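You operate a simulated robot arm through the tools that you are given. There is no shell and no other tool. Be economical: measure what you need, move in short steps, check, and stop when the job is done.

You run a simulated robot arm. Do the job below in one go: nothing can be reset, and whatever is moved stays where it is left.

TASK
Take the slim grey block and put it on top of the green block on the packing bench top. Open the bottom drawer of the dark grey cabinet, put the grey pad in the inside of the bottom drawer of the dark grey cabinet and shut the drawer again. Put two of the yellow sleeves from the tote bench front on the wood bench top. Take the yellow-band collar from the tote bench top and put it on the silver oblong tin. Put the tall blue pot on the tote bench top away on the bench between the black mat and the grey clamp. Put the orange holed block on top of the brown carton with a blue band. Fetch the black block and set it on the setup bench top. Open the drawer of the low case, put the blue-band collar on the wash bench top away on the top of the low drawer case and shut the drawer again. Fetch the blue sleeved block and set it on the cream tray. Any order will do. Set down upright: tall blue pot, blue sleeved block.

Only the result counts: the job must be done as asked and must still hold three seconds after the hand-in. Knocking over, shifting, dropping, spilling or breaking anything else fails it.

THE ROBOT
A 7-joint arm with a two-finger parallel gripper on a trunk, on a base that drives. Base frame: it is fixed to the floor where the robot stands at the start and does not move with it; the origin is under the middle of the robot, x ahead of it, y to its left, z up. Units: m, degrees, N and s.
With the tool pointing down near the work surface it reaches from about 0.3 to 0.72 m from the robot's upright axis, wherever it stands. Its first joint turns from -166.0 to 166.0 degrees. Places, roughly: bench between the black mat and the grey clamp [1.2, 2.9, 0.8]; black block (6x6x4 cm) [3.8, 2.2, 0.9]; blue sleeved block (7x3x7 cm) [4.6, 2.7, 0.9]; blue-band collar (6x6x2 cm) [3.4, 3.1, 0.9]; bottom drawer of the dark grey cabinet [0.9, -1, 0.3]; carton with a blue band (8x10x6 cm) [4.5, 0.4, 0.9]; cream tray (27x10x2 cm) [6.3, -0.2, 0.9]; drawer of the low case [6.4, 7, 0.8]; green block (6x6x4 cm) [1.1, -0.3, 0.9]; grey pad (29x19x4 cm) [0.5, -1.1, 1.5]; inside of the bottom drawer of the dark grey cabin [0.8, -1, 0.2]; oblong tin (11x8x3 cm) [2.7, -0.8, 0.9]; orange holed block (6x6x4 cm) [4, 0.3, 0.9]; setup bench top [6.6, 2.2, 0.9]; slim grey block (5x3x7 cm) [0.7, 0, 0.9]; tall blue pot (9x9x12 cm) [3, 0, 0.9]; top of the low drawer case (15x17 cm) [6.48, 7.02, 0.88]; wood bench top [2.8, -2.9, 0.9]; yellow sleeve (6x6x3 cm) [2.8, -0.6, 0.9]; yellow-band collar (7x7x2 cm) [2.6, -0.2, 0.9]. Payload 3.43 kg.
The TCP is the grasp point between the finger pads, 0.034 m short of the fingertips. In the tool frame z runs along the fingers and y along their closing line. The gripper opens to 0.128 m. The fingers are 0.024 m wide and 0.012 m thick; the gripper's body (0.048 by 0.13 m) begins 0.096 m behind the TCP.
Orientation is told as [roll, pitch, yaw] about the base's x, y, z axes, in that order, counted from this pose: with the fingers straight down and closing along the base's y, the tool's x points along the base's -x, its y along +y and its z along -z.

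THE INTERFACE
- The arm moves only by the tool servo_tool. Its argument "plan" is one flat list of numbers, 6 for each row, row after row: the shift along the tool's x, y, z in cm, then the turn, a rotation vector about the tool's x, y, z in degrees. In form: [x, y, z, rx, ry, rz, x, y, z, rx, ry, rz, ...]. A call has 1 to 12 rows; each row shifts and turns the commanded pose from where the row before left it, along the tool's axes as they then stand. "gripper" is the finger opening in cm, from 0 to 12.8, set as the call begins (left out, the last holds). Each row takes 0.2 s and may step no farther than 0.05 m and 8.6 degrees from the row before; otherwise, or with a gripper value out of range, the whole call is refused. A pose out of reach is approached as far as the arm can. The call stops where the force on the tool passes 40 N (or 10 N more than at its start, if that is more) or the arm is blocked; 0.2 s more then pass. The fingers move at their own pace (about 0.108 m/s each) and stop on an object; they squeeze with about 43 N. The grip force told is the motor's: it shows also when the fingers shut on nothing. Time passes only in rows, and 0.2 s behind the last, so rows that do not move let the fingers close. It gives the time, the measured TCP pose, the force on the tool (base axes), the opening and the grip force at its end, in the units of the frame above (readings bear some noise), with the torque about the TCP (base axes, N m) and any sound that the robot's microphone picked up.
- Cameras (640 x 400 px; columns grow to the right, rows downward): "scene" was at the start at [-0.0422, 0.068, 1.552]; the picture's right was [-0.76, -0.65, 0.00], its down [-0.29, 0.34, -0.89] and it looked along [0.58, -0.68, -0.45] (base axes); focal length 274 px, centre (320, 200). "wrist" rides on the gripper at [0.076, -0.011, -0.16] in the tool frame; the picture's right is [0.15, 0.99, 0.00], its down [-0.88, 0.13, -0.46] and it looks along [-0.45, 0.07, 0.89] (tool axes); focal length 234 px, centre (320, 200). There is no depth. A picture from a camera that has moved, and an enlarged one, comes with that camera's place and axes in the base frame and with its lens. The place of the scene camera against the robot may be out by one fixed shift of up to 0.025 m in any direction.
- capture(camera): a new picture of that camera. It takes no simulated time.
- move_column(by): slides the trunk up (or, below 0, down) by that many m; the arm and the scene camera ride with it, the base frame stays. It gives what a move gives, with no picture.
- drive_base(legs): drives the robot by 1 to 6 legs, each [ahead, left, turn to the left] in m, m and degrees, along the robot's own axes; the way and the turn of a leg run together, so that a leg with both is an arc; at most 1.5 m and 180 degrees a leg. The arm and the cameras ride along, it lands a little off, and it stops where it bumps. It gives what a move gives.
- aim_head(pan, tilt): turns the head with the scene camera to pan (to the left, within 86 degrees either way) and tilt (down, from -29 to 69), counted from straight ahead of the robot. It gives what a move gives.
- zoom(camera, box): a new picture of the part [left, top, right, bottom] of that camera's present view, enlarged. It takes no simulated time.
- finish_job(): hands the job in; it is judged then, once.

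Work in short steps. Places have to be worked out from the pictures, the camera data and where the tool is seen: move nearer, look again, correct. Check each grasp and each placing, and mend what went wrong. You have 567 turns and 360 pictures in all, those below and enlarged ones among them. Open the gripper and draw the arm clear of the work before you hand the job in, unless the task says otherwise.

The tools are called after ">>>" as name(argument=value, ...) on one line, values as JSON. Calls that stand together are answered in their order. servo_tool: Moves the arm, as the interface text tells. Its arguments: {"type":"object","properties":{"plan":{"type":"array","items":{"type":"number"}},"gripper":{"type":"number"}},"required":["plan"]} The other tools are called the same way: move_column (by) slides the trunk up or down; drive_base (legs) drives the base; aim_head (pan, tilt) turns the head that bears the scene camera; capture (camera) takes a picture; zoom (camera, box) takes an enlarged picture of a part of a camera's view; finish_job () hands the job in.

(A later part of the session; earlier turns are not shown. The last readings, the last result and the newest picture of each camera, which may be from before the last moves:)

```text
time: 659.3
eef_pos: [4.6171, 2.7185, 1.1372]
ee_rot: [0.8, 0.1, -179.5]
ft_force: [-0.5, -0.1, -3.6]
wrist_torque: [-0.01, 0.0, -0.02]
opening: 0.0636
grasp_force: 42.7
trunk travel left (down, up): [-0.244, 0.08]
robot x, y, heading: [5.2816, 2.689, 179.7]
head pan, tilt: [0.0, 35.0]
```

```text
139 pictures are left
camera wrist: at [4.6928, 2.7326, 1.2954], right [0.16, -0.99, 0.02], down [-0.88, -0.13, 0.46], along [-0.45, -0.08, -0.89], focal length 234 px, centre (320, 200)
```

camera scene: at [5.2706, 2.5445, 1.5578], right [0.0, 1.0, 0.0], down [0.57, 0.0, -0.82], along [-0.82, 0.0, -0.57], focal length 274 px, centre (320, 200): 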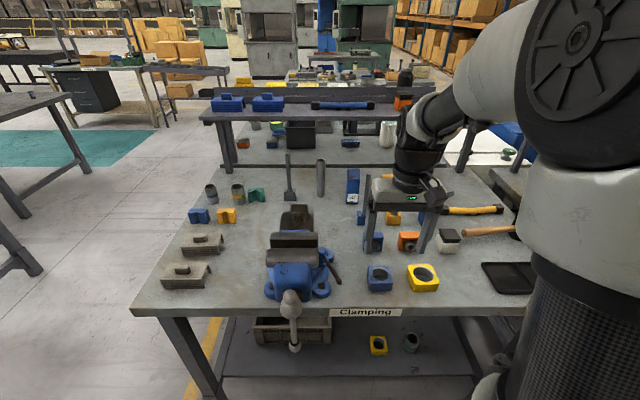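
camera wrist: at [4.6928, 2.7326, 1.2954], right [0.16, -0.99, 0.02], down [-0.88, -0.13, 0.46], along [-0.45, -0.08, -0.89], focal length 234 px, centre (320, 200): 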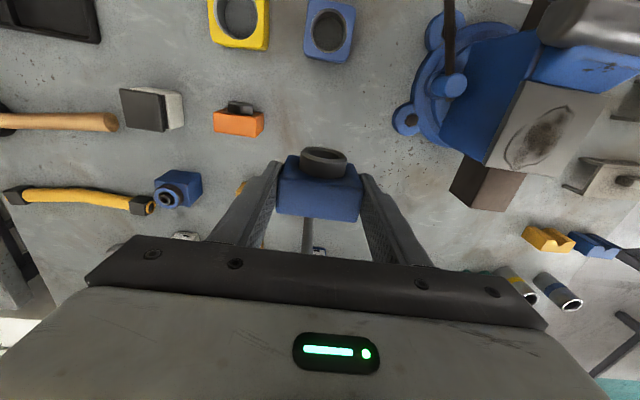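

Held upright. Back away, retract the hand, and turn toward the tray bench.

>>> drive_base(legs=[[-0.3, 0, 0]])

>>> servo_tool(plan=[4.5, 0, 1, 0, 0, 0, 4.5, 0, 1, 0, 0, 0, 4.5, 0, 1, 0, 0, 0, 4.5, 0, 1, 0, 0, 0, 4.5, 0, 1, 0, 0, 0])

>>> drive_base(legs=[[0, 0, 90], [0.95, 0, 0]])

>>> aim_head(pan=30, tilt=25)

>>> capture(camera="scene")

```text
time: 661.3
eef_pos: [4.913, 2.72, 1.1365]
ee_rot: [0.9, 0.0, -179.6]
ft_force: [0.1, 0.6, -3.4]
wrist_torque: [0.02, -0.01, 0.03]
opening: 0.0638
grasp_force: 43.1
trunk travel left (down, up): [-0.244, 0.08]
robot x, y, heading: [5.5793, 2.6799, 179.4]
head pan, tilt: [0.0, 35.0]
```

```text
time: 662.5
eef_pos: [5.1409, 2.7224, 1.0852]
ee_rot: [0.8, -0.1, -179.8]
ft_force: [-0.3, -0.2, -3.8]
wrist_torque: [-0.03, 0.03, -0.01]
opening: 0.0636
grasp_force: 43.2
trunk travel left (down, up): [-0.244, 0.08]
robot x, y, heading: [5.5769, 2.6873, 179.3]
head pan, tilt: [0.0, 35.0]
```

```text
time: 671.4
eef_pos: [5.5512, 1.3081, 1.0845]
ee_rot: [0.9, 0.0, -88.6]
ft_force: [0.6, 0.2, -3.8]
wrist_torque: [0.0, -0.01, -0.02]
opening: 0.0636
grasp_force: 42.8
trunk travel left (down, up): [-0.244, 0.08]
robot x, y, heading: [5.5758, 1.7444, -89.4]
head pan, tilt: [0.0, 35.0]
```

```text
time: 672.3
eef_pos: [5.5506, 1.308, 1.086]
ee_rot: [1.0, 0.1, -88.5]
ft_force: [0.1, 0.3, -3.0]
wrist_torque: [-0.01, 0.02, -0.01]
opening: 0.0639
grasp_force: 43.1
trunk travel left (down, up): [-0.244, 0.08]
robot x, y, heading: [5.5789, 1.7452, -89.1]
head pan, tilt: [30.0, 25.0]
```

```text
138 pictures are left
camera scene: at [5.7532, 1.7561, 1.5736], right [-0.86, -0.51, 0.0], down [-0.21, 0.36, -0.91], along [0.46, -0.78, -0.42], focal length 274 px, centre (320, 200)
```

scene: 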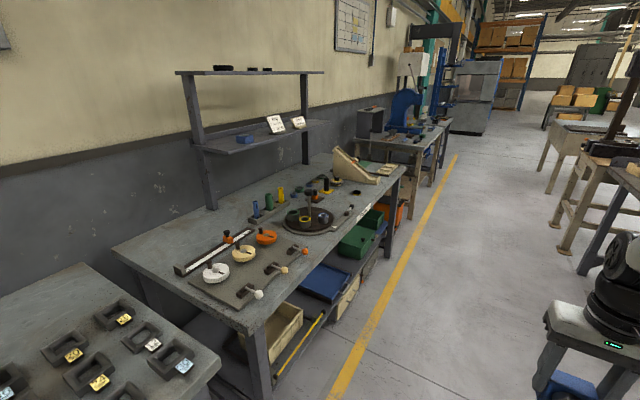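

>>> drive_base(legs=[[1.3, 0, -0.9], [0.4, 0, 0], [0, 0, 90]])

>>> aim_head(pan=0, tilt=30)

>>> capture(camera="scene")

```text
time: 684.8
eef_pos: [6.0015, 0.0061, 1.0853]
ee_rot: [0.9, 0.0, -1.2]
ft_force: [-0.4, -0.3, -2.9]
wrist_torque: [-0.01, -0.01, 0.0]
opening: 0.0638
grasp_force: 43.5
trunk travel left (down, up): [-0.244, 0.08]
robot x, y, heading: [5.5629, 0.0487, -2.1]
head pan, tilt: [30.0, 25.0]
```

```text
time: 685.8
eef_pos: [6.0026, 0.0041, 1.0843]
ee_rot: [0.9, 0.0, -1.1]
ft_force: [-0.4, -0.5, -2.8]
wrist_torque: [0.0, 0.03, 0.01]
opening: 0.0635
grasp_force: 42.4
trunk travel left (down, up): [-0.244, 0.08]
robot x, y, heading: [5.5649, 0.048, -2.1]
head pan, tilt: [0.0, 30.0]
```

```text
137 pictures are left
camera scene: at [5.5578, 0.189, 1.5657], right [-0.03, -1.0, 0.0], down [-0.5, 0.02, -0.87], along [0.87, -0.03, -0.5], focal length 274 px, centre (320, 200)
```

scene: 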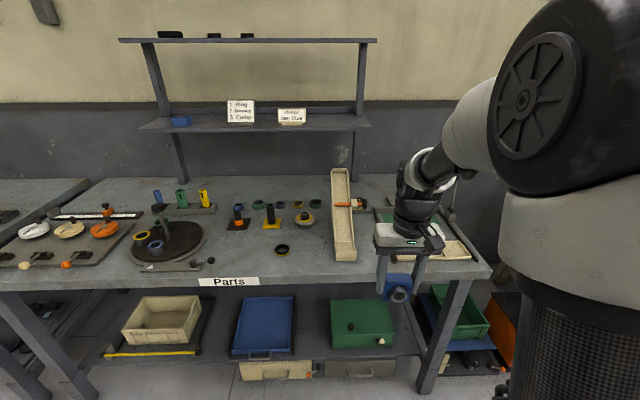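

>>> zoom(camera="scene", box=[320, 160, 520, 300])

>>> capture(camera="wrist")

```text
2.86 times, centred on (420, 230) of scene
camera zoom: at [5.5578, 0.189, 1.5657], right [-0.03, -1.0, 0.0], down [-0.5, 0.02, -0.87], along [0.87, -0.03, -0.5], focal length 783 px, centre (34, 114)
```

zoom: 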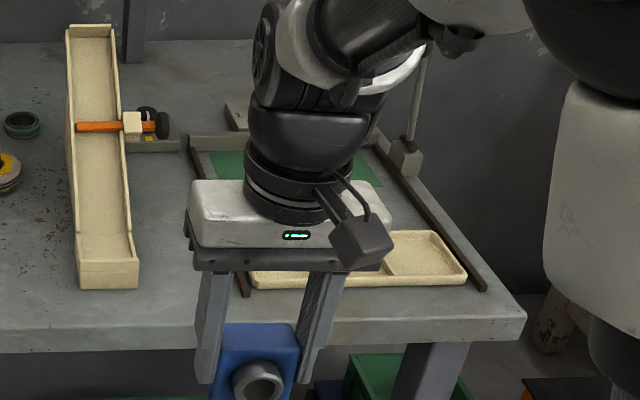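

```text
135 pictures are left
camera wrist: at [5.9248, -0.0095, 1.2438], right [-0.13, 0.99, 0.02], down [0.88, 0.11, 0.46], along [0.45, 0.07, -0.89], focal length 234 px, centre (320, 200)
```

wrist: 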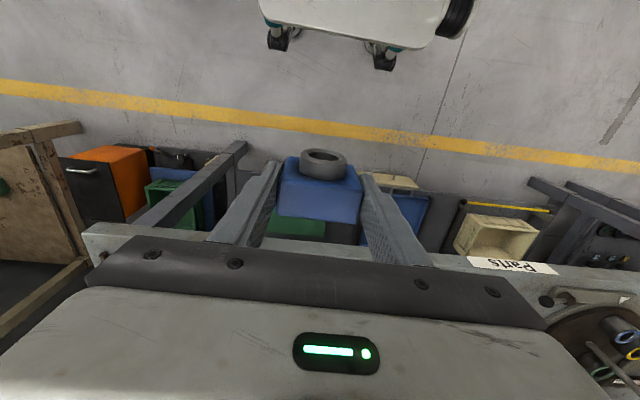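

The cream tray (two compartments) is centred ~[6.33,-0.245]. Drive right/ahead a little.

>>> drive_base(legs=[[0.1, -0.22, 2]])

>>> aim_head(pan=-10, tilt=42)

>>> servo_tool(plan=[-4.5, 0, 0, 0, 0, 0, -4.5, 0, 0, 0, 0, 0, -4, 0, 0, 0, 0, 0])

>>> capture(camera="wrist")

>>> capture(camera="scene")

```text
time: 688.5
eef_pos: [6.102, -0.2036, 1.084]
ee_rot: [0.9, 0.0, 0.8]
ft_force: [0.1, -0.7, -3.8]
wrist_torque: [0.0, 0.04, 0.01]
opening: 0.0639
grasp_force: 42.9
trunk travel left (down, up): [-0.244, 0.08]
robot x, y, heading: [5.6642, -0.1687, -0.0]
head pan, tilt: [0.0, 30.0]
```

```text
time: 689.2
eef_pos: [6.1019, -0.2017, 1.0845]
ee_rot: [0.9, -0.1, 0.8]
ft_force: [0.0, -0.6, -3.2]
wrist_torque: [0.02, 0.0, 0.0]
opening: 0.064
grasp_force: 42.8
trunk travel left (down, up): [-0.244, 0.08]
robot x, y, heading: [5.6617, -0.17, -0.1]
head pan, tilt: [-10.0, 42.0]
```

```text
time: 690.0
eef_pos: [6.2315, -0.2002, 1.0835]
ee_rot: [1.0, 0.1, 0.7]
ft_force: [-0.4, 0.3, -3.3]
wrist_torque: [-0.01, 0.03, 0.01]
opening: 0.0636
grasp_force: 43.2
trunk travel left (down, up): [-0.244, 0.08]
robot x, y, heading: [5.6646, -0.1701, 0.2]
head pan, tilt: [-10.0, 42.0]
```

```text
134 pictures are left
camera wrist: at [6.1554, -0.2161, 1.2431], right [-0.16, 0.99, 0.02], down [0.88, 0.14, 0.46], along [0.45, 0.09, -0.89], focal length 234 px, centre (320, 200)
```

wrist: 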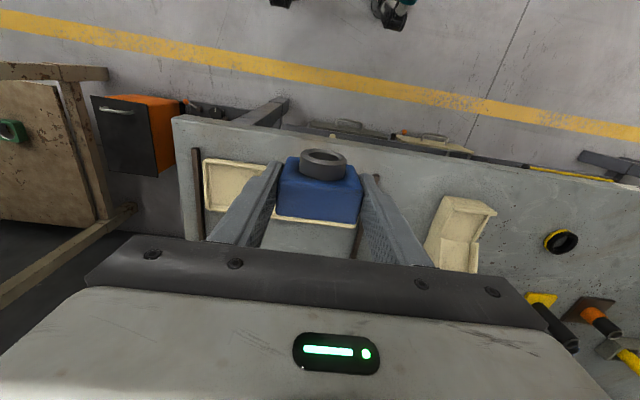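

```text
133 pictures are left
camera scene: at [5.6446, -0.0465, 1.5473], right [-0.17, -0.98, 0.0], down [-0.66, 0.12, -0.74], along [0.73, -0.13, -0.67], focal length 274 px, centre (320, 200)
```

scene: 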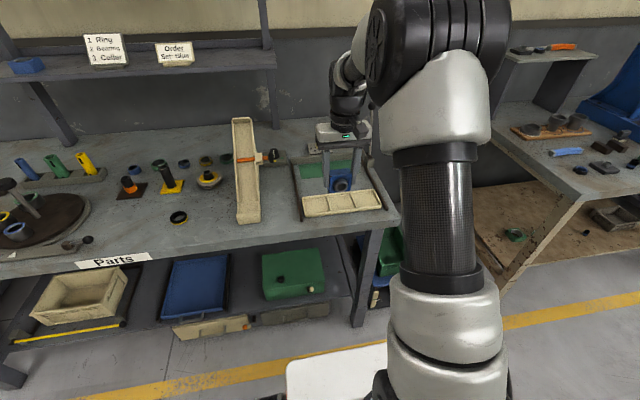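

>>> zoom(camera="scene", box=[280, 130, 400, 230])

```text
4.00 times, centred on (340, 180) of scene
camera zoom: at [5.6446, -0.0465, 1.5473], right [-0.17, -0.98, 0.0], down [-0.66, 0.12, -0.74], along [0.73, -0.13, -0.67], focal length 1096 px, centre (240, 280)
```

zoom: 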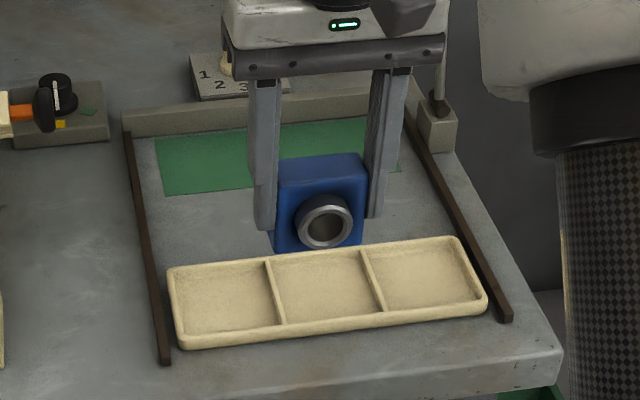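

Tray has three compartments. Target the middle one: move to ~[6.34,-0.238] and lower partway.

>>> servo_tool(plan=[-3.6, -1.3, 0, 0, 0, 0, -3.6, -1.3, 0, 0, 0, 0, -3.6, -1.2, 1, 0, 0, 0, 0, 0, 4, 0, 0, 0, 0, 0, 3.5, 0, 0, 0])

>>> zoom(camera="scene", box=[280, 130, 400, 230])

>>> zoom(camera="wrist", box=[200, 100, 440, 250])

```text
time: 691.2
eef_pos: [6.3415, -0.2352, 1.001]
ee_rot: [0.9, 0.1, 0.8]
ft_force: [0.3, -0.1, -3.7]
wrist_torque: [-0.01, -0.04, 0.03]
opening: 0.0637
grasp_force: 42.8
trunk travel left (down, up): [-0.244, 0.08]
robot x, y, heading: [5.6649, -0.1722, -0.3]
head pan, tilt: [-10.0, 42.0]
```

```text
4.00 times, centred on (340, 180) of scene
camera zoom: at [5.6444, -0.0465, 1.5474], right [-0.17, -0.98, 0.0], down [-0.66, 0.12, -0.74], along [0.73, -0.13, -0.67], focal length 1096 px, centre (240, 280)
```

zoom: 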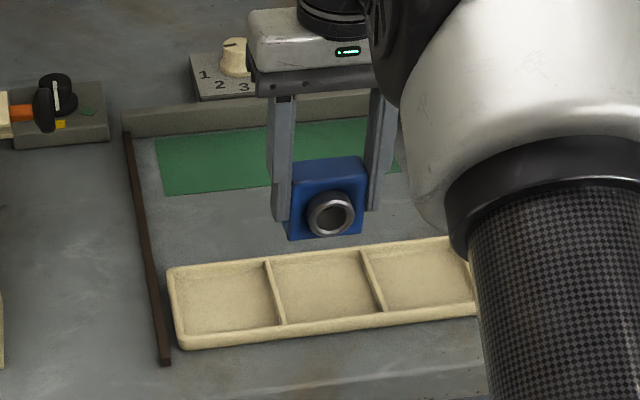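

```text
2.67 times, centred on (320, 175) of wrist
camera zoom: at [6.2649, -0.2516, 1.1588], right [-0.16, 0.99, 0.02], down [0.88, 0.14, 0.46], along [0.45, 0.09, -0.89], focal length 624 px, centre (320, 267)
```

zoom: 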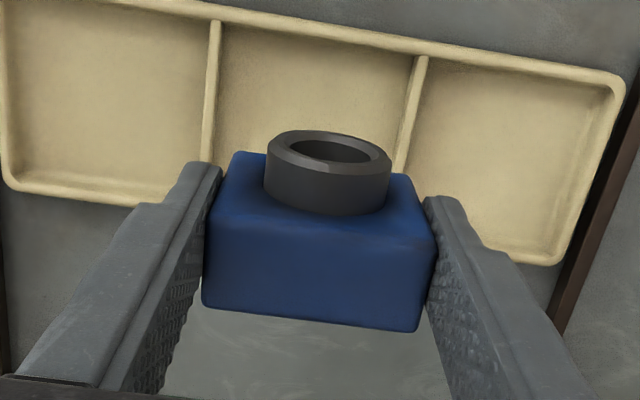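

Middle compartment centre y≈-0.2405. Adjust and lower.

>>> servo_tool(plan=[-0.6, -0.5, 2, 0, 0, -0.8, 0, 0, 2, 0, 0, 0, 0, 0, 1.5, 0, 0, 0])

>>> zoom(camera="wrist", box=[200, 100, 440, 250])

>>> zoom(camera="scene", box=[280, 130, 400, 230])

```text
time: 692.0
eef_pos: [6.3469, -0.2384, 0.9428]
ee_rot: [0.9, 0.0, 1.6]
ft_force: [-0.8, 0.0, -3.2]
wrist_torque: [-0.02, 0.01, 0.02]
opening: 0.0636
grasp_force: 42.8
trunk travel left (down, up): [-0.244, 0.08]
robot x, y, heading: [5.6631, -0.1729, 0.1]
head pan, tilt: [-10.0, 42.0]
```

```text
2.67 times, centred on (320, 175) of wrist
camera zoom: at [6.2708, -0.2551, 1.1021], right [-0.17, 0.98, 0.02], down [0.88, 0.15, 0.46], along [0.45, 0.09, -0.89], focal length 624 px, centre (320, 267)
```

zoom: 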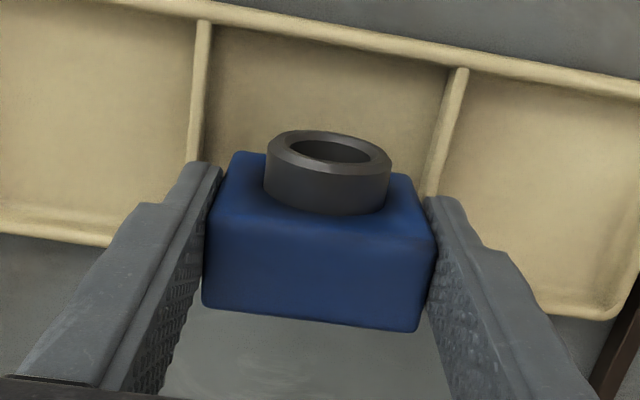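

```text
4.00 times, centred on (340, 180) of scene
camera zoom: at [5.6445, -0.0465, 1.5474], right [-0.17, -0.98, 0.0], down [-0.66, 0.12, -0.74], along [0.73, -0.13, -0.67], focal length 1096 px, centre (240, 280)
```

zoom: 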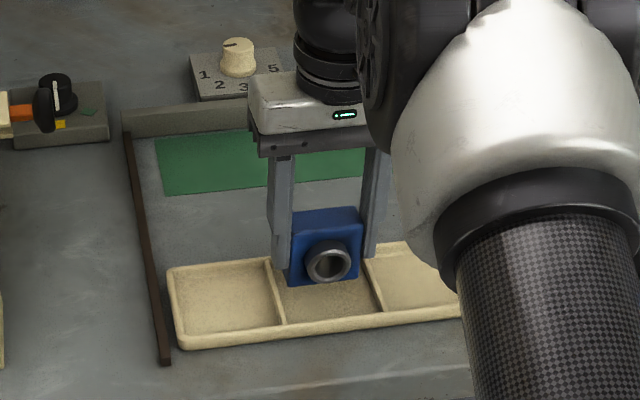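

>>> servo_tool(plan=[0, -0.2, 0.3, 0, 0, 1.4, 0, 0, 0.4, 0, 0, 0, 0, 0, 0.3, 0, 0, 0])

>>> servo_tool(plan=[0, 0, 0.3, 0, 0, 0, 0, 0, 0.2, 0, 0, 0])

```text
time: 692.8
eef_pos: [6.3473, -0.2417, 0.9347]
ee_rot: [1.0, 0.1, 0.2]
ft_force: [0.9, 0.0, -4.1]
wrist_torque: [0.0, 0.04, -0.01]
opening: 0.064
grasp_force: 43.2
trunk travel left (down, up): [-0.244, 0.08]
robot x, y, heading: [5.6614, -0.1684, -0.1]
head pan, tilt: [-10.0, 42.0]
```

```text
time: 693.4
eef_pos: [6.3467, -0.2421, 0.93]
ee_rot: [0.9, -0.1, 0.1]
ft_force: [-1.1, 1.0, 1.9]
wrist_torque: [-0.18, 0.08, -0.05]
opening: 0.0639
grasp_force: 42.9
trunk travel left (down, up): [-0.244, 0.08]
robot x, y, heading: [5.6611, -0.1695, 0.1]
head pan, tilt: [-10.0, 42.0]
```

Contact with the tray floor. Open slightly and rise.

>>> servo_tool(plan=[0, 0, 0, 0, 0, 0, 0, 0, 0, 0, 0, 0], gripper=7.6)

>>> servo_tool(plan=[0, 0, -1.5, 0, 0, 0, 0, 0, -4, 0, 0, 0, 0, 0, -4, 0, 0, 0, 0, 0, -4, 0, 0, 0, 4.5, 0, 0, 0, 0, 0, 4.5, 0, 0, 0, 0, 0, 4.5, 0, 0, 0, 0, 0, 4.5, 0, 0, 0, 0, 0, 4.5, 0, 0, 0, 0, 0])

>>> zoom(camera="scene", box=[280, 130, 400, 230])

```text
time: 694.0
eef_pos: [6.3467, -0.2407, 0.9304]
ee_rot: [1.0, 0.0, 0.2]
ft_force: [-0.4, 0.1, 0.3]
wrist_torque: [-0.01, 0.01, -0.01]
opening: 0.0759
grasp_force: 0.1
trunk travel left (down, up): [-0.244, 0.08]
robot x, y, heading: [5.6642, -0.1698, 0.2]
head pan, tilt: [-10.0, 42.0]
```

```text
time: 696.0
eef_pos: [6.1207, -0.2452, 1.0648]
ee_rot: [1.0, 0.0, 0.3]
ft_force: [-0.2, 0.5, 0.7]
wrist_torque: [0.01, -0.02, -0.03]
opening: 0.0761
grasp_force: 0.1
trunk travel left (down, up): [-0.244, 0.08]
robot x, y, heading: [5.6603, -0.1747, 0.0]
head pan, tilt: [-10.0, 42.0]
```

```text
4.00 times, centred on (340, 180) of scene
camera zoom: at [5.6439, -0.0465, 1.5474], right [-0.17, -0.98, 0.0], down [-0.66, 0.12, -0.74], along [0.73, -0.13, -0.67], focal length 1096 px, centre (240, 280)
```

zoom: 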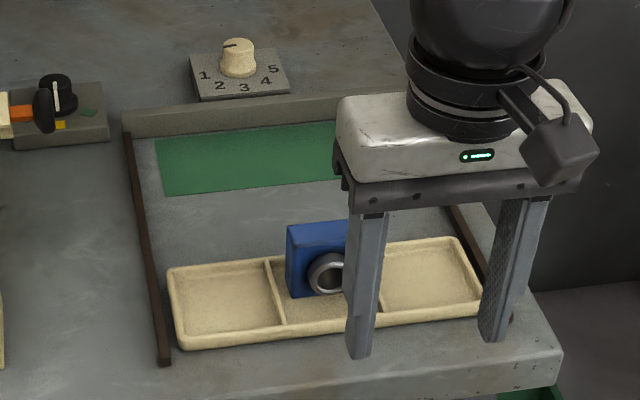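

Standing upright in the tray. Next, the orange holed block: back off and turn west to view the machine bench.

>>> drive_base(legs=[[-0.2, 0.3, 0], [0, 0, 90], [0, 0, 60]])

>>> aim_head(pan=20, tilt=25)

>>> capture(camera="scene")

```text
time: 706.0
eef_pos: [5.1015, 0.4133, 1.063]
ee_rot: [0.9, 0.0, 150.5]
ft_force: [-0.2, 0.3, 0.2]
wrist_torque: [0.01, 0.02, 0.01]
opening: 0.0761
grasp_force: 0.0
trunk travel left (down, up): [-0.244, 0.08]
robot x, y, heading: [5.462, 0.1205, 150.3]
head pan, tilt: [-10.0, 42.0]
```

```text
time: 707.0
eef_pos: [5.1018, 0.4134, 1.0646]
ee_rot: [0.9, 0.0, 150.5]
ft_force: [-0.6, 0.5, 0.2]
wrist_torque: [-0.01, 0.04, 0.0]
opening: 0.0758
grasp_force: 0.0
trunk travel left (down, up): [-0.244, 0.08]
robot x, y, heading: [5.458, 0.1204, 150.2]
head pan, tilt: [20.0, 25.0]
```

```text
126 pictures are left
camera scene: at [5.3679, -0.0323, 1.5736], right [0.17, 0.99, 0.0], down [0.42, -0.07, -0.91], along [-0.89, 0.15, -0.42], focal length 274 px, centre (320, 200)
```

scene: 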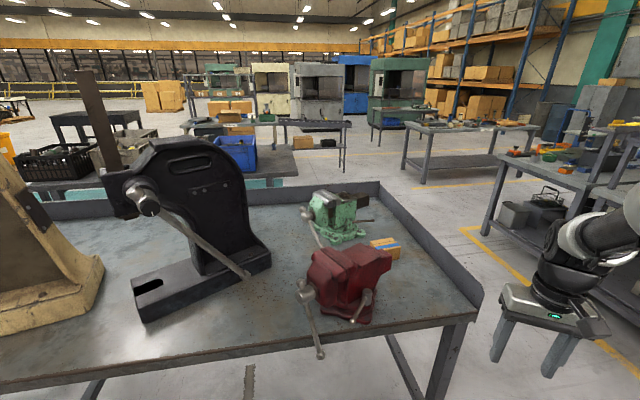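

The carton is ~[4.5,0.38]; the orange block should be at [4.0,0.3] behind the green vise. Approach from the north side of that bench.

>>> drive_base(legs=[[0, 0, 30], [0, -1.15, 0], [1.42, 0, 0], [0, 0, 90]])

>>> aim_head(pan=0, tilt=35)

>>> capture(camera="scene")

```text
time: 730.3
eef_pos: [3.9501, 0.7415, 1.0648]
ee_rot: [0.8, 0.1, -87.4]
ft_force: [0.3, 0.3, -0.3]
wrist_torque: [0.03, -0.02, -0.02]
opening: 0.0758
grasp_force: 0.1
trunk travel left (down, up): [-0.244, 0.08]
robot x, y, heading: [4.0081, 1.2016, -87.6]
head pan, tilt: [20.0, 25.0]
```

```text
time: 731.1
eef_pos: [3.9501, 0.7417, 1.0638]
ee_rot: [0.9, 0.0, -87.4]
ft_force: [0.9, 0.2, 0.0]
wrist_torque: [-0.01, -0.05, -0.04]
opening: 0.076
grasp_force: 0.0
trunk travel left (down, up): [-0.244, 0.08]
robot x, y, heading: [4.0034, 1.203, -87.8]
head pan, tilt: [0.0, 35.0]
```

```text
125 pictures are left
camera scene: at [4.1357, 1.2072, 1.5579], right [-1.0, -0.04, 0.0], down [-0.02, 0.57, -0.82], along [0.03, -0.82, -0.57], focal length 274 px, centre (320, 200)
```

scene: 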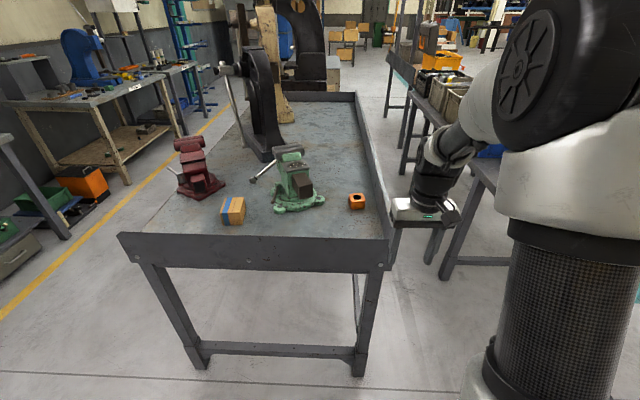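

Clear view: orange block ~[4.03,0.29], carton ~[4.506,0.385]; bench has a raised rim (~0.97). Move in over the rim.

>>> servo_tool(plan=[0, 3, -3, 0, 0, 0, 0, 3, -2, 0, 0, 0], gripper=9.5)

>>> drive_base(legs=[[0.21, 0, -2]])

>>> servo_tool(plan=[-4.5, 0.3, 0, 0, 0, 0, -4.5, 0.3, 0, 0, 0, 0, -4.5, 0.3, 0, 0, 0, 0, -4.5, 0.3, 0, 0, 0, 0])

>>> capture(camera="wrist")

```text
time: 731.7
eef_pos: [4.0092, 0.7458, 1.116]
ee_rot: [0.8, 0.0, -87.5]
ft_force: [0.9, 0.1, -0.3]
wrist_torque: [-0.04, -0.05, 0.05]
opening: 0.0951
grasp_force: 0.2
trunk travel left (down, up): [-0.244, 0.08]
robot x, y, heading: [4.0085, 1.2001, -87.8]
head pan, tilt: [0.0, 35.0]
```

```text
time: 733.4
eef_pos: [4.0004, 0.5353, 1.1154]
ee_rot: [0.9, 0.1, -89.4]
ft_force: [-0.6, -0.5, 0.5]
wrist_torque: [-0.01, 0.0, -0.03]
opening: 0.0951
grasp_force: 0.1
trunk travel left (down, up): [-0.244, 0.08]
robot x, y, heading: [4.0163, 0.9901, -89.2]
head pan, tilt: [0.0, 35.0]
```

```text
time: 734.4
eef_pos: [4.0148, 0.3537, 1.1178]
ee_rot: [0.8, 0.1, -89.3]
ft_force: [0.2, 1.2, 0.4]
wrist_torque: [-0.01, 0.02, -0.03]
opening: 0.095
grasp_force: 0.1
trunk travel left (down, up): [-0.244, 0.08]
robot x, y, heading: [4.0137, 0.9866, -89.8]
head pan, tilt: [0.0, 35.0]
```

```text
124 pictures are left
camera wrist: at [4.0, 0.4295, 1.2757], right [0.99, 0.16, 0.02], down [0.13, -0.88, 0.46], along [0.09, -0.45, -0.89], focal length 234 px, centre (320, 200)
```

wrist: 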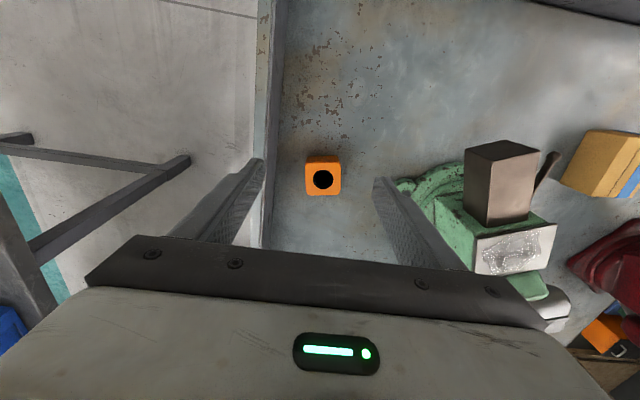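

Block at [4.036,0.284], close to the west rim (x≈3.95). Narrow the opening and go above it.

>>> servo_tool(plan=[-3.5, 1, 2, 0, 0, 0, -3.5, 1.1, 3, 0, 0, 0, 0, 0, 3, 0, 0, 0], gripper=8.2)

>>> capture(camera="wrist")

```text
time: 735.2
eef_pos: [4.0367, 0.2866, 1.0377]
ee_rot: [0.9, 0.0, -89.3]
ft_force: [-1.1, -0.4, -0.3]
wrist_torque: [-0.02, -0.01, 0.02]
opening: 0.0819
grasp_force: 0.0
trunk travel left (down, up): [-0.244, 0.08]
robot x, y, heading: [4.0125, 0.9897, -89.5]
head pan, tilt: [0.0, 35.0]
```

```text
123 pictures are left
camera wrist: at [4.0216, 0.3616, 1.197], right [0.99, 0.16, 0.02], down [0.13, -0.88, 0.46], along [0.09, -0.45, -0.89], focal length 234 px, centre (320, 200)
```

wrist: 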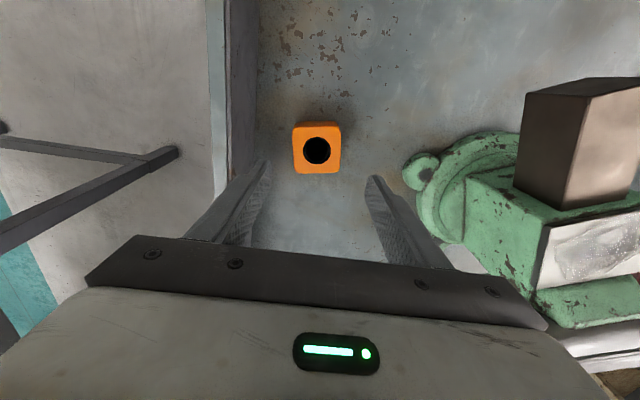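

>>> servo_tool(plan=[0, 0, 4, 0, 0, 0, 0, 0, 4, 0, 0, 0, 0, 0, 3.7, 0, 0, 0])

>>> capture(camera="wrist")

```text
time: 736.0
eef_pos: [4.0376, 0.2866, 0.9224]
ee_rot: [1.0, 0.0, -89.2]
ft_force: [0.1, 0.4, -0.3]
wrist_torque: [0.0, 0.01, -0.02]
opening: 0.0819
grasp_force: 0.0
trunk travel left (down, up): [-0.244, 0.08]
robot x, y, heading: [4.0158, 0.9889, -89.6]
head pan, tilt: [0.0, 35.0]
```

```text
122 pictures are left
camera wrist: at [4.0219, 0.3611, 1.0807], right [0.99, 0.16, 0.02], down [0.13, -0.88, 0.46], along [0.09, -0.45, -0.89], focal length 234 px, centre (320, 200)
```

wrist: 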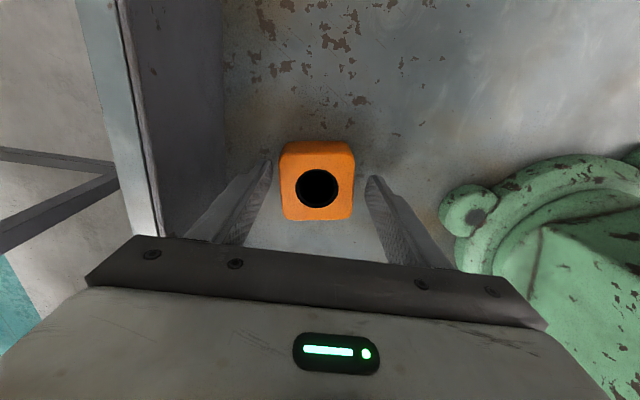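

>>> servo_tool(plan=[0, 0, 0.4, 0, 0, 0, 0, 0, 0, 0, 0, 0, 0, 0, 0, 0, 0, 0, 0, 0, 0, 0, 0, 0], gripper=0)

>>> servo_tool(plan=[0, 0, -3, 0, 0, 0, 0, 0, -4.5, 0, 0, 0, 0, 0, -4.5, 0, 0, 0, 0, 0, -4.5, 0, 0, 0])

>>> capture(camera="wrist")

```text
time: 737.0
eef_pos: [4.0369, 0.2856, 0.9214]
ee_rot: [0.8, -0.3, -89.2]
ft_force: [-4.2, -6.7, 22.0]
wrist_torque: [0.28, 0.97, 0.28]
opening: 0.0597
grasp_force: 42.4
trunk travel left (down, up): [-0.244, 0.08]
robot x, y, heading: [4.0109, 0.9948, -89.5]
head pan, tilt: [0.0, 35.0]
```

```text
time: 738.0
eef_pos: [4.0396, 0.2856, 1.0855]
ee_rot: [0.9, 0.1, -89.2]
ft_force: [-0.4, 0.8, -5.7]
wrist_torque: [0.01, -0.03, 0.02]
opening: 0.0598
grasp_force: 42.8
trunk travel left (down, up): [-0.244, 0.08]
robot x, y, heading: [4.0134, 0.9944, -89.6]
head pan, tilt: [0.0, 35.0]
```

```text
121 pictures are left
camera wrist: at [4.0246, 0.3598, 1.2439], right [0.99, 0.16, 0.02], down [0.13, -0.88, 0.46], along [0.09, -0.45, -0.89], focal length 234 px, centre (320, 200)
```

wrist: 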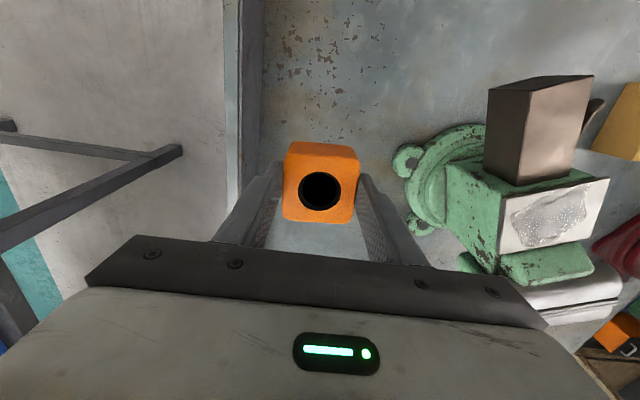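

Held. Retract toward the rim, then drive the base left to the carton.

>>> servo_tool(plan=[4.3, 0, -0.5, 0, 0, 0, 4.3, 0, -0.5, 0, 0, 0, 4.3, 0, -0.5, 0, 0, 0, 4.3, 0, -0.5, 0, 0, 0, 4.3, 0, 0, 0, 0, 0])

>>> drive_base(legs=[[0, 0.46, 0]])

>>> capture(camera="wrist")

>>> capture(camera="scene")

```text
time: 739.2
eef_pos: [4.0354, 0.4989, 1.1013]
ee_rot: [0.8, -0.1, -89.4]
ft_force: [-0.5, -0.6, -6.2]
wrist_torque: [0.05, -0.02, -0.02]
opening: 0.0598
grasp_force: 42.8
trunk travel left (down, up): [-0.244, 0.08]
robot x, y, heading: [4.0157, 0.9899, -89.3]
head pan, tilt: [0.0, 35.0]
```

```text
time: 744.1
eef_pos: [4.4998, 0.5067, 1.1028]
ee_rot: [1.0, 0.2, -88.3]
ft_force: [-0.3, -1.4, -6.2]
wrist_torque: [0.03, -0.03, 0.0]
opening: 0.0596
grasp_force: 42.6
trunk travel left (down, up): [-0.244, 0.08]
robot x, y, heading: [4.4695, 1.0018, -88.6]
head pan, tilt: [0.0, 35.0]
```

```text
120 pictures are left
camera wrist: at [4.4821, 0.5809, 1.26], right [0.98, 0.18, 0.02], down [0.15, -0.88, 0.46], along [0.09, -0.45, -0.89], focal length 234 px, centre (320, 200)
```

wrist: 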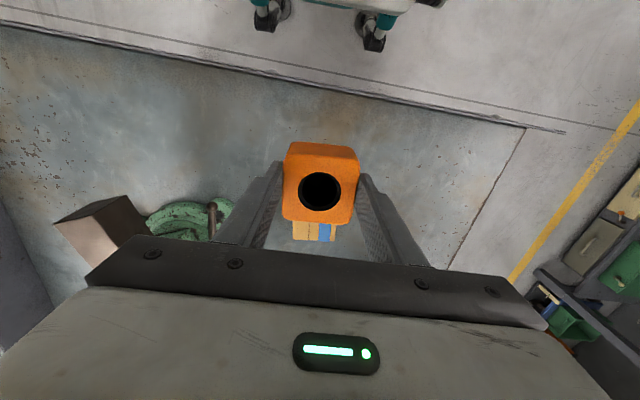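

```text
119 pictures are left
camera scene: at [4.5964, 1.0018, 1.5578], right [-1.0, -0.03, 0.0], down [-0.01, 0.57, -0.82], along [0.02, -0.82, -0.57], focal length 274 px, centre (320, 200)
```

scene: 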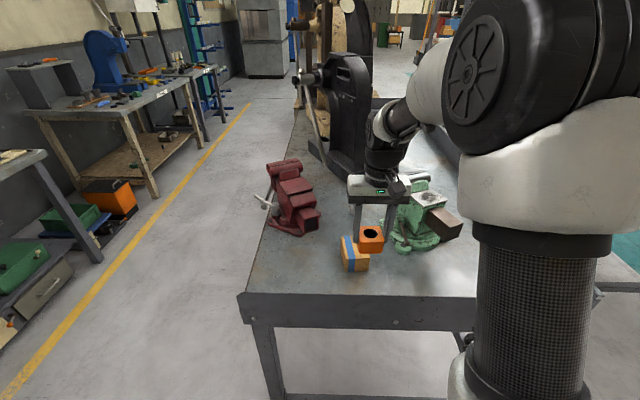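

>>> servo_tool(plan=[-4, 0.4, 0, 0, 0, 0, -4, 0.4, 0, 0, 0, 0, -2.5, 0.3, 0, 0, 0, 0])

>>> capture(camera="wrist")

>>> zoom(camera="scene", box=[300, 170, 460, 290])

```text
time: 744.9
eef_pos: [4.5108, 0.4027, 1.0987]
ee_rot: [0.9, 0.2, -88.3]
ft_force: [-0.8, -0.1, -4.6]
wrist_torque: [0.02, -0.01, 0.02]
opening: 0.0596
grasp_force: 42.5
trunk travel left (down, up): [-0.244, 0.08]
robot x, y, heading: [4.467, 1.0002, -88.3]
head pan, tilt: [0.0, 35.0]
```

```text
118 pictures are left
camera wrist: at [4.4944, 0.4766, 1.2577], right [0.98, 0.18, 0.02], down [0.15, -0.88, 0.46], along [0.09, -0.45, -0.89], focal length 234 px, centre (320, 200)
```

wrist: 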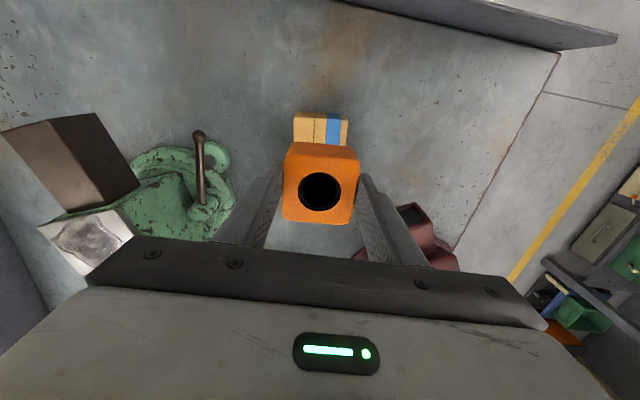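

```text
3.33 times, centred on (380, 230) of scene
camera zoom: at [4.5964, 1.0015, 1.5578], right [-1.0, -0.03, 0.0], down [-0.02, 0.57, -0.82], along [0.02, -0.82, -0.57], focal length 913 px, centre (120, 100)
```

zoom: 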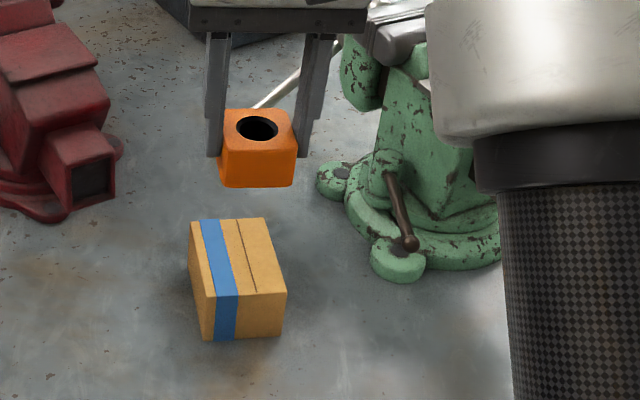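

Carton top centre ~[4.511,0.396] — directly below. Lower toward it.

>>> servo_tool(plan=[-0.6, 0, 3.5, 0, 0, 0, 0, 0, 3, 0, 0, 0, 0, 0, 2, 0, 0, 0])

>>> zoom(camera="wrist", box=[220, 80, 420, 240])

>>> zoom(camera="scene", box=[300, 170, 460, 290])

```text
time: 745.7
eef_pos: [4.513, 0.3944, 1.0149]
ee_rot: [0.9, 0.0, -88.3]
ft_force: [-0.5, 0.1, -6.1]
wrist_torque: [0.06, 0.01, -0.01]
opening: 0.0599
grasp_force: 43.4
trunk travel left (down, up): [-0.244, 0.08]
robot x, y, heading: [4.4657, 1.0007, -88.4]
head pan, tilt: [0.0, 35.0]
```

```text
2.50 times, centred on (320, 160) of wrist
camera zoom: at [4.4963, 0.4696, 1.1729], right [0.98, 0.18, 0.02], down [0.15, -0.88, 0.46], along [0.09, -0.45, -0.89], focal length 585 px, centre (320, 300)
```

zoom: 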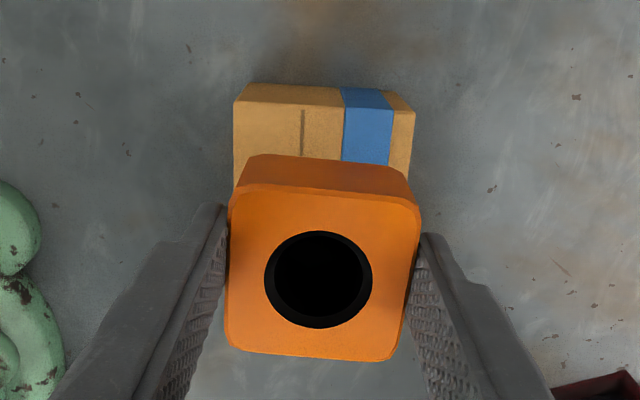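

```text
3.33 times, centred on (380, 230) of scene
camera zoom: at [4.5964, 1.0017, 1.5579], right [-1.0, -0.03, 0.0], down [-0.01, 0.57, -0.82], along [0.02, -0.82, -0.57], focal length 913 px, centre (120, 100)
```

zoom: 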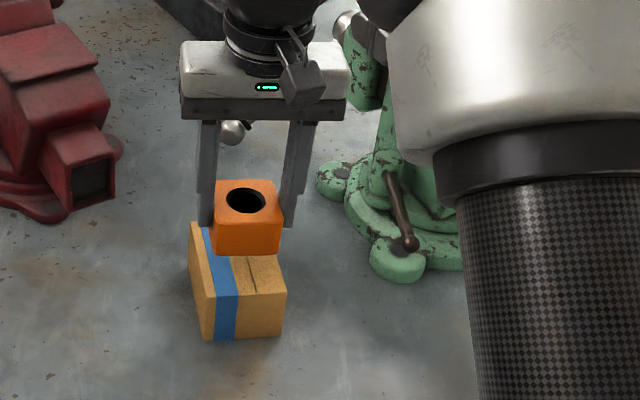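

>>> servo_tool(plan=[-0.5, -0.5, 1.5, 0, 0, 0, 0, 0, 0.8, 0, 0, 0])

>>> servo_tool(plan=[0, 0, 0.4, 0, 0, 0, 0, 0, 0.4, 0, 0, 0])

```text
time: 746.3
eef_pos: [4.5095, 0.3909, 0.9897]
ee_rot: [0.9, 0.1, -88.3]
ft_force: [0.6, 0.0, -4.9]
wrist_torque: [0.01, 0.0, 0.0]
opening: 0.0599
grasp_force: 43.2
trunk travel left (down, up): [-0.244, 0.08]
robot x, y, heading: [4.4678, 1.0018, -88.7]
head pan, tilt: [0.0, 35.0]
```

```text
time: 746.9
eef_pos: [4.5106, 0.3909, 0.984]
ee_rot: [1.0, 0.1, -88.3]
ft_force: [-1.1, 1.1, -5.7]
wrist_torque: [0.0, -0.04, 0.0]
opening: 0.0597
grasp_force: 42.9
trunk travel left (down, up): [-0.244, 0.08]
robot x, y, heading: [4.4738, 0.999, -88.5]
head pan, tilt: [0.0, 35.0]
```

>>> servo_tool(plan=[0, 0, 0.3, 0, 0, 0, 0, 0, 0.3, 0, 0, 0])

>>> zoom(camera="scene", box=[300, 170, 460, 290])

```text
time: 747.5
eef_pos: [4.5097, 0.3927, 0.9799]
ee_rot: [0.9, -0.1, -88.3]
ft_force: [1.6, 3.4, 7.5]
wrist_torque: [-0.29, 0.25, -0.07]
opening: 0.0598
grasp_force: 43.1
trunk travel left (down, up): [-0.244, 0.08]
robot x, y, heading: [4.4705, 0.9953, -88.6]
head pan, tilt: [0.0, 35.0]
```

```text
3.33 times, centred on (380, 230) of scene
camera zoom: at [4.5965, 1.0031, 1.5581], right [-1.0, -0.03, 0.0], down [-0.02, 0.57, -0.82], along [0.02, -0.82, -0.57], focal length 913 px, centre (120, 100)
```

zoom: 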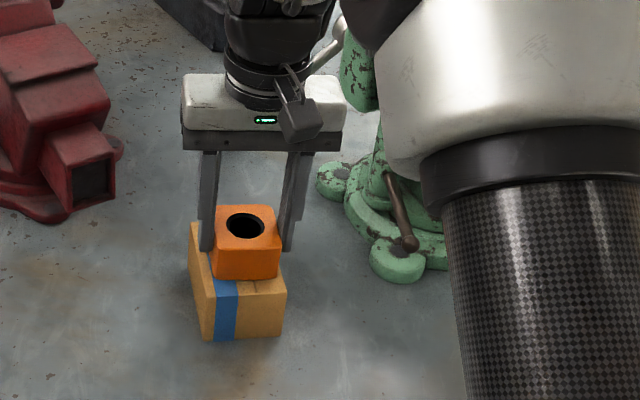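

On the carton. Release and rise.

>>> servo_tool(plan=[0, 0, 0, 0, 0, 0, 0, 0, 0, 0, 0, 0], gripper=7.2)

>>> servo_tool(plan=[0, 0, -1.5, 0, 0, 0, 0, 0, -4, 0, 0, 0, 0, 0, -4, 0, 0, 0, 0, 0, -2, 0, 0, 0, 4.5, 0, 0, 0, 0, 0, 4.5, 0, 0, 0, 0, 0, 4.5, 0, 0, 0, 0, 0])

>>> zoom(camera="scene", box=[300, 170, 460, 290])

```text
time: 748.1
eef_pos: [4.5103, 0.391, 0.9782]
ee_rot: [0.9, 0.0, -88.2]
ft_force: [0.9, -0.7, -0.4]
wrist_torque: [-0.05, 0.01, 0.04]
opening: 0.0721
grasp_force: 0.1
trunk travel left (down, up): [-0.244, 0.08]
robot x, y, heading: [4.468, 0.9952, -88.5]
head pan, tilt: [0.0, 35.0]
```

```text
time: 749.7
eef_pos: [4.5065, 0.5256, 1.0953]
ee_rot: [1.0, 0.0, -88.2]
ft_force: [0.1, -0.6, 0.6]
wrist_torque: [-0.01, 0.05, 0.02]
opening: 0.0723
grasp_force: 0.0
trunk travel left (down, up): [-0.244, 0.08]
robot x, y, heading: [4.471, 0.9993, -88.4]
head pan, tilt: [0.0, 35.0]
```

```text
3.33 times, centred on (380, 230) of scene
camera zoom: at [4.5964, 1.0023, 1.5579], right [-1.0, -0.03, 0.0], down [-0.01, 0.57, -0.82], along [0.02, -0.82, -0.57], focal length 913 px, centre (120, 100)
```

zoom: 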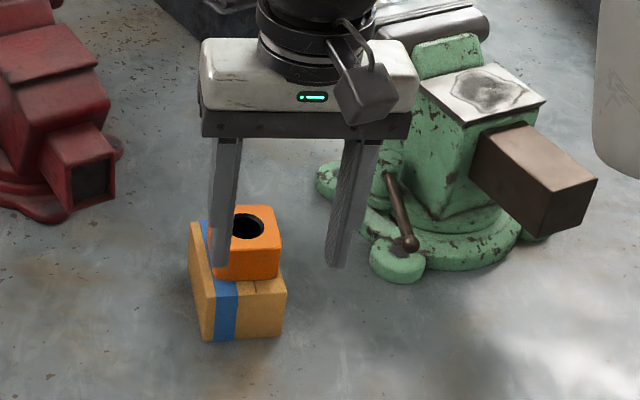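

Orange block sits on the carton. Last job: the blue-band collar at ~[3.4,3.07] on the wash bench; approach from its west side.

>>> drive_base(legs=[[-0.4, 0, -1.5], [0, -1.0, 0], [0, -0.95, 0]])

>>> drive_base(legs=[[-0.8, 0, 0], [0, 0, 90]])

>>> aim_head(pan=40, tilt=30)

>>> capture(camera="scene")

```text
time: 770.9
eef_pos: [2.5105, 0.9422, 1.0939]
ee_rot: [0.9, 0.1, -91.6]
ft_force: [-0.2, -0.1, 0.5]
wrist_torque: [0.0, -0.01, 0.01]
opening: 0.072
grasp_force: 0.0
trunk travel left (down, up): [-0.244, 0.08]
robot x, y, heading: [2.4987, 1.4177, -91.9]
head pan, tilt: [0.0, 35.0]
```

```text
time: 779.0
eef_pos: [2.9993, 2.2126, 1.0937]
ee_rot: [0.9, 0.0, -3.4]
ft_force: [0.0, 0.3, -0.8]
wrist_torque: [-0.03, 0.0, 0.02]
opening: 0.0721
grasp_force: 0.2
trunk travel left (down, up): [-0.244, 0.08]
robot x, y, heading: [2.5242, 2.2203, -3.6]
head pan, tilt: [0.0, 35.0]
```

```text
time: 780.1
eef_pos: [2.9999, 2.2137, 1.0949]
ee_rot: [0.9, 0.0, -3.4]
ft_force: [-1.0, -0.3, 1.0]
wrist_torque: [0.02, -0.02, 0.0]
opening: 0.072
grasp_force: 0.0
trunk travel left (down, up): [-0.244, 0.08]
robot x, y, heading: [2.5241, 2.2166, -3.5]
head pan, tilt: [40.0, 30.0]
```

```text
112 pictures are left
camera scene: at [2.5033, 2.4136, 1.5656], right [0.59, -0.81, 0.0], down [-0.4, -0.3, -0.87], along [0.7, 0.51, -0.5], focal length 274 px, centre (320, 200)
```

scene: 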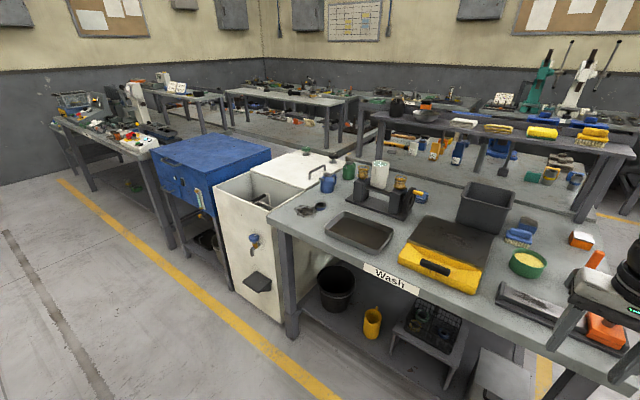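

>>> zoom(camera="scene", box=[260, 150, 440, 270])

```text
3.33 times, centred on (350, 210) of scene
camera zoom: at [2.5033, 2.4136, 1.5656], right [0.59, -0.81, 0.0], down [-0.4, -0.3, -0.87], along [0.7, 0.51, -0.5], focal length 913 px, centre (220, 167)
```

zoom: 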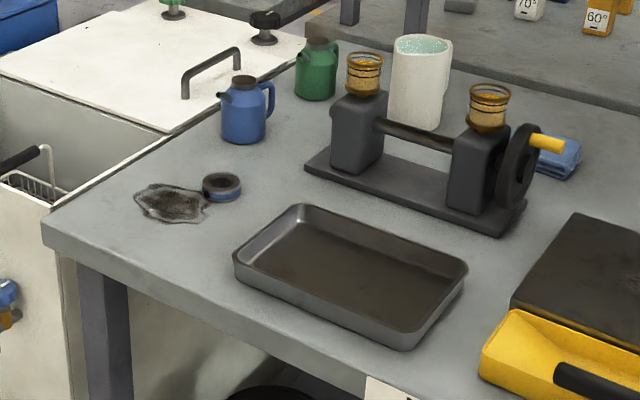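

Collar at ~[3.38,3.056], with a rag touching its north-west; I'll grip along a NE–SW line. Drive in.

>>> drive_base(legs=[[0, 0.75, 3.5], [0.2, 0, 0]])

>>> servo_tool(plan=[0, 0, 0, 0, 0, 8, 0, 0, 0, 0, 0, 8, 0, 0, 0, 0, 0, 8, 0, 0, 0, 0, 0, 8, 0, 0, 0, 0, 0, 5, 0, 0, 0, 0, 0, 0], gripper=8.5)

>>> capture(camera="wrist")

```text
time: 789.0
eef_pos: [3.2235, 2.9921, 1.0958]
ee_rot: [0.9, 0.1, -0.2]
ft_force: [-0.3, 1.6, -0.2]
wrist_torque: [-0.02, 0.01, 0.01]
opening: 0.0718
grasp_force: 0.1
trunk travel left (down, up): [-0.244, 0.08]
robot x, y, heading: [2.7477, 2.9689, -0.5]
head pan, tilt: [40.0, 30.0]
```

```text
time: 790.4
eef_pos: [3.2222, 2.9932, 1.0952]
ee_rot: [0.7, 0.5, -37.2]
ft_force: [1.2, 0.9, -0.1]
wrist_torque: [0.0, 0.01, -0.03]
opening: 0.0849
grasp_force: 0.0
trunk travel left (down, up): [-0.244, 0.08]
robot x, y, heading: [2.7443, 2.9709, -0.6]
head pan, tilt: [40.0, 30.0]
```

```text
110 pictures are left
camera wrist: at [3.155, 3.0253, 1.2547], right [0.48, 0.88, 0.01], down [0.78, -0.44, 0.45], along [0.4, -0.21, -0.89], focal length 234 px, centre (320, 200)
```

wrist: 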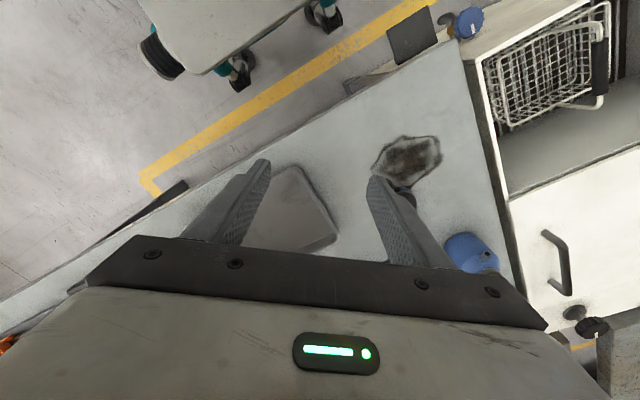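

>>> servo_tool(plan=[-2.45, 3.95, 0, 0, 0, 0, -2.45, 3.95, 0, 0, 0, 0, -2.45, 3.95, 0, 0, 0, 0])

>>> capture(camera="wrist")

>>> zoom(camera="wrist", box=[230, 90, 430, 240])

```text
time: 791.2
eef_pos: [3.3567, 3.0405, 1.0934]
ee_rot: [0.8, 0.6, -37.2]
ft_force: [-0.3, -0.2, 0.3]
wrist_torque: [0.01, -0.01, 0.05]
opening: 0.085
grasp_force: 0.0
trunk travel left (down, up): [-0.244, 0.08]
robot x, y, heading: [2.7451, 2.9719, -0.4]
head pan, tilt: [40.0, 30.0]
```

```text
109 pictures are left
camera wrist: at [3.288, 3.0738, 1.2522], right [0.48, 0.88, 0.01], down [0.78, -0.44, 0.45], along [0.4, -0.2, -0.89], focal length 234 px, centre (320, 200)
```

wrist: 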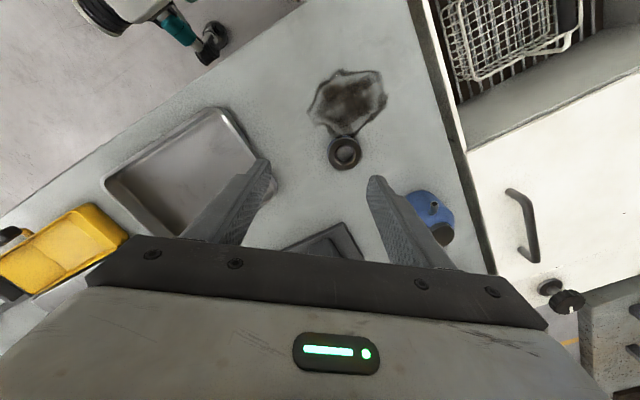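

```text
2.67 times, centred on (330, 165) of wrist
camera zoom: at [3.288, 3.0738, 1.2522], right [0.48, 0.88, 0.01], down [0.78, -0.44, 0.45], along [0.4, -0.2, -0.89], focal length 624 px, centre (293, 293)
```

zoom: 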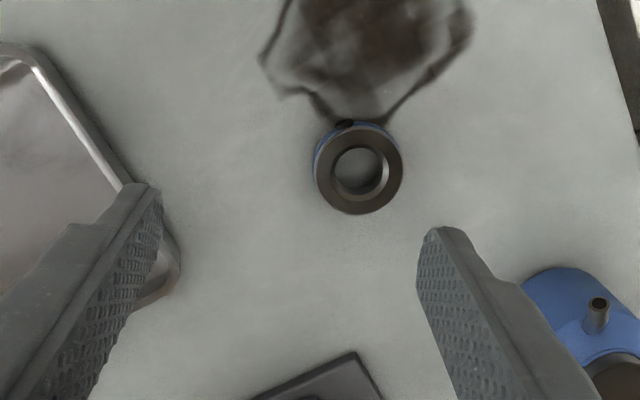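

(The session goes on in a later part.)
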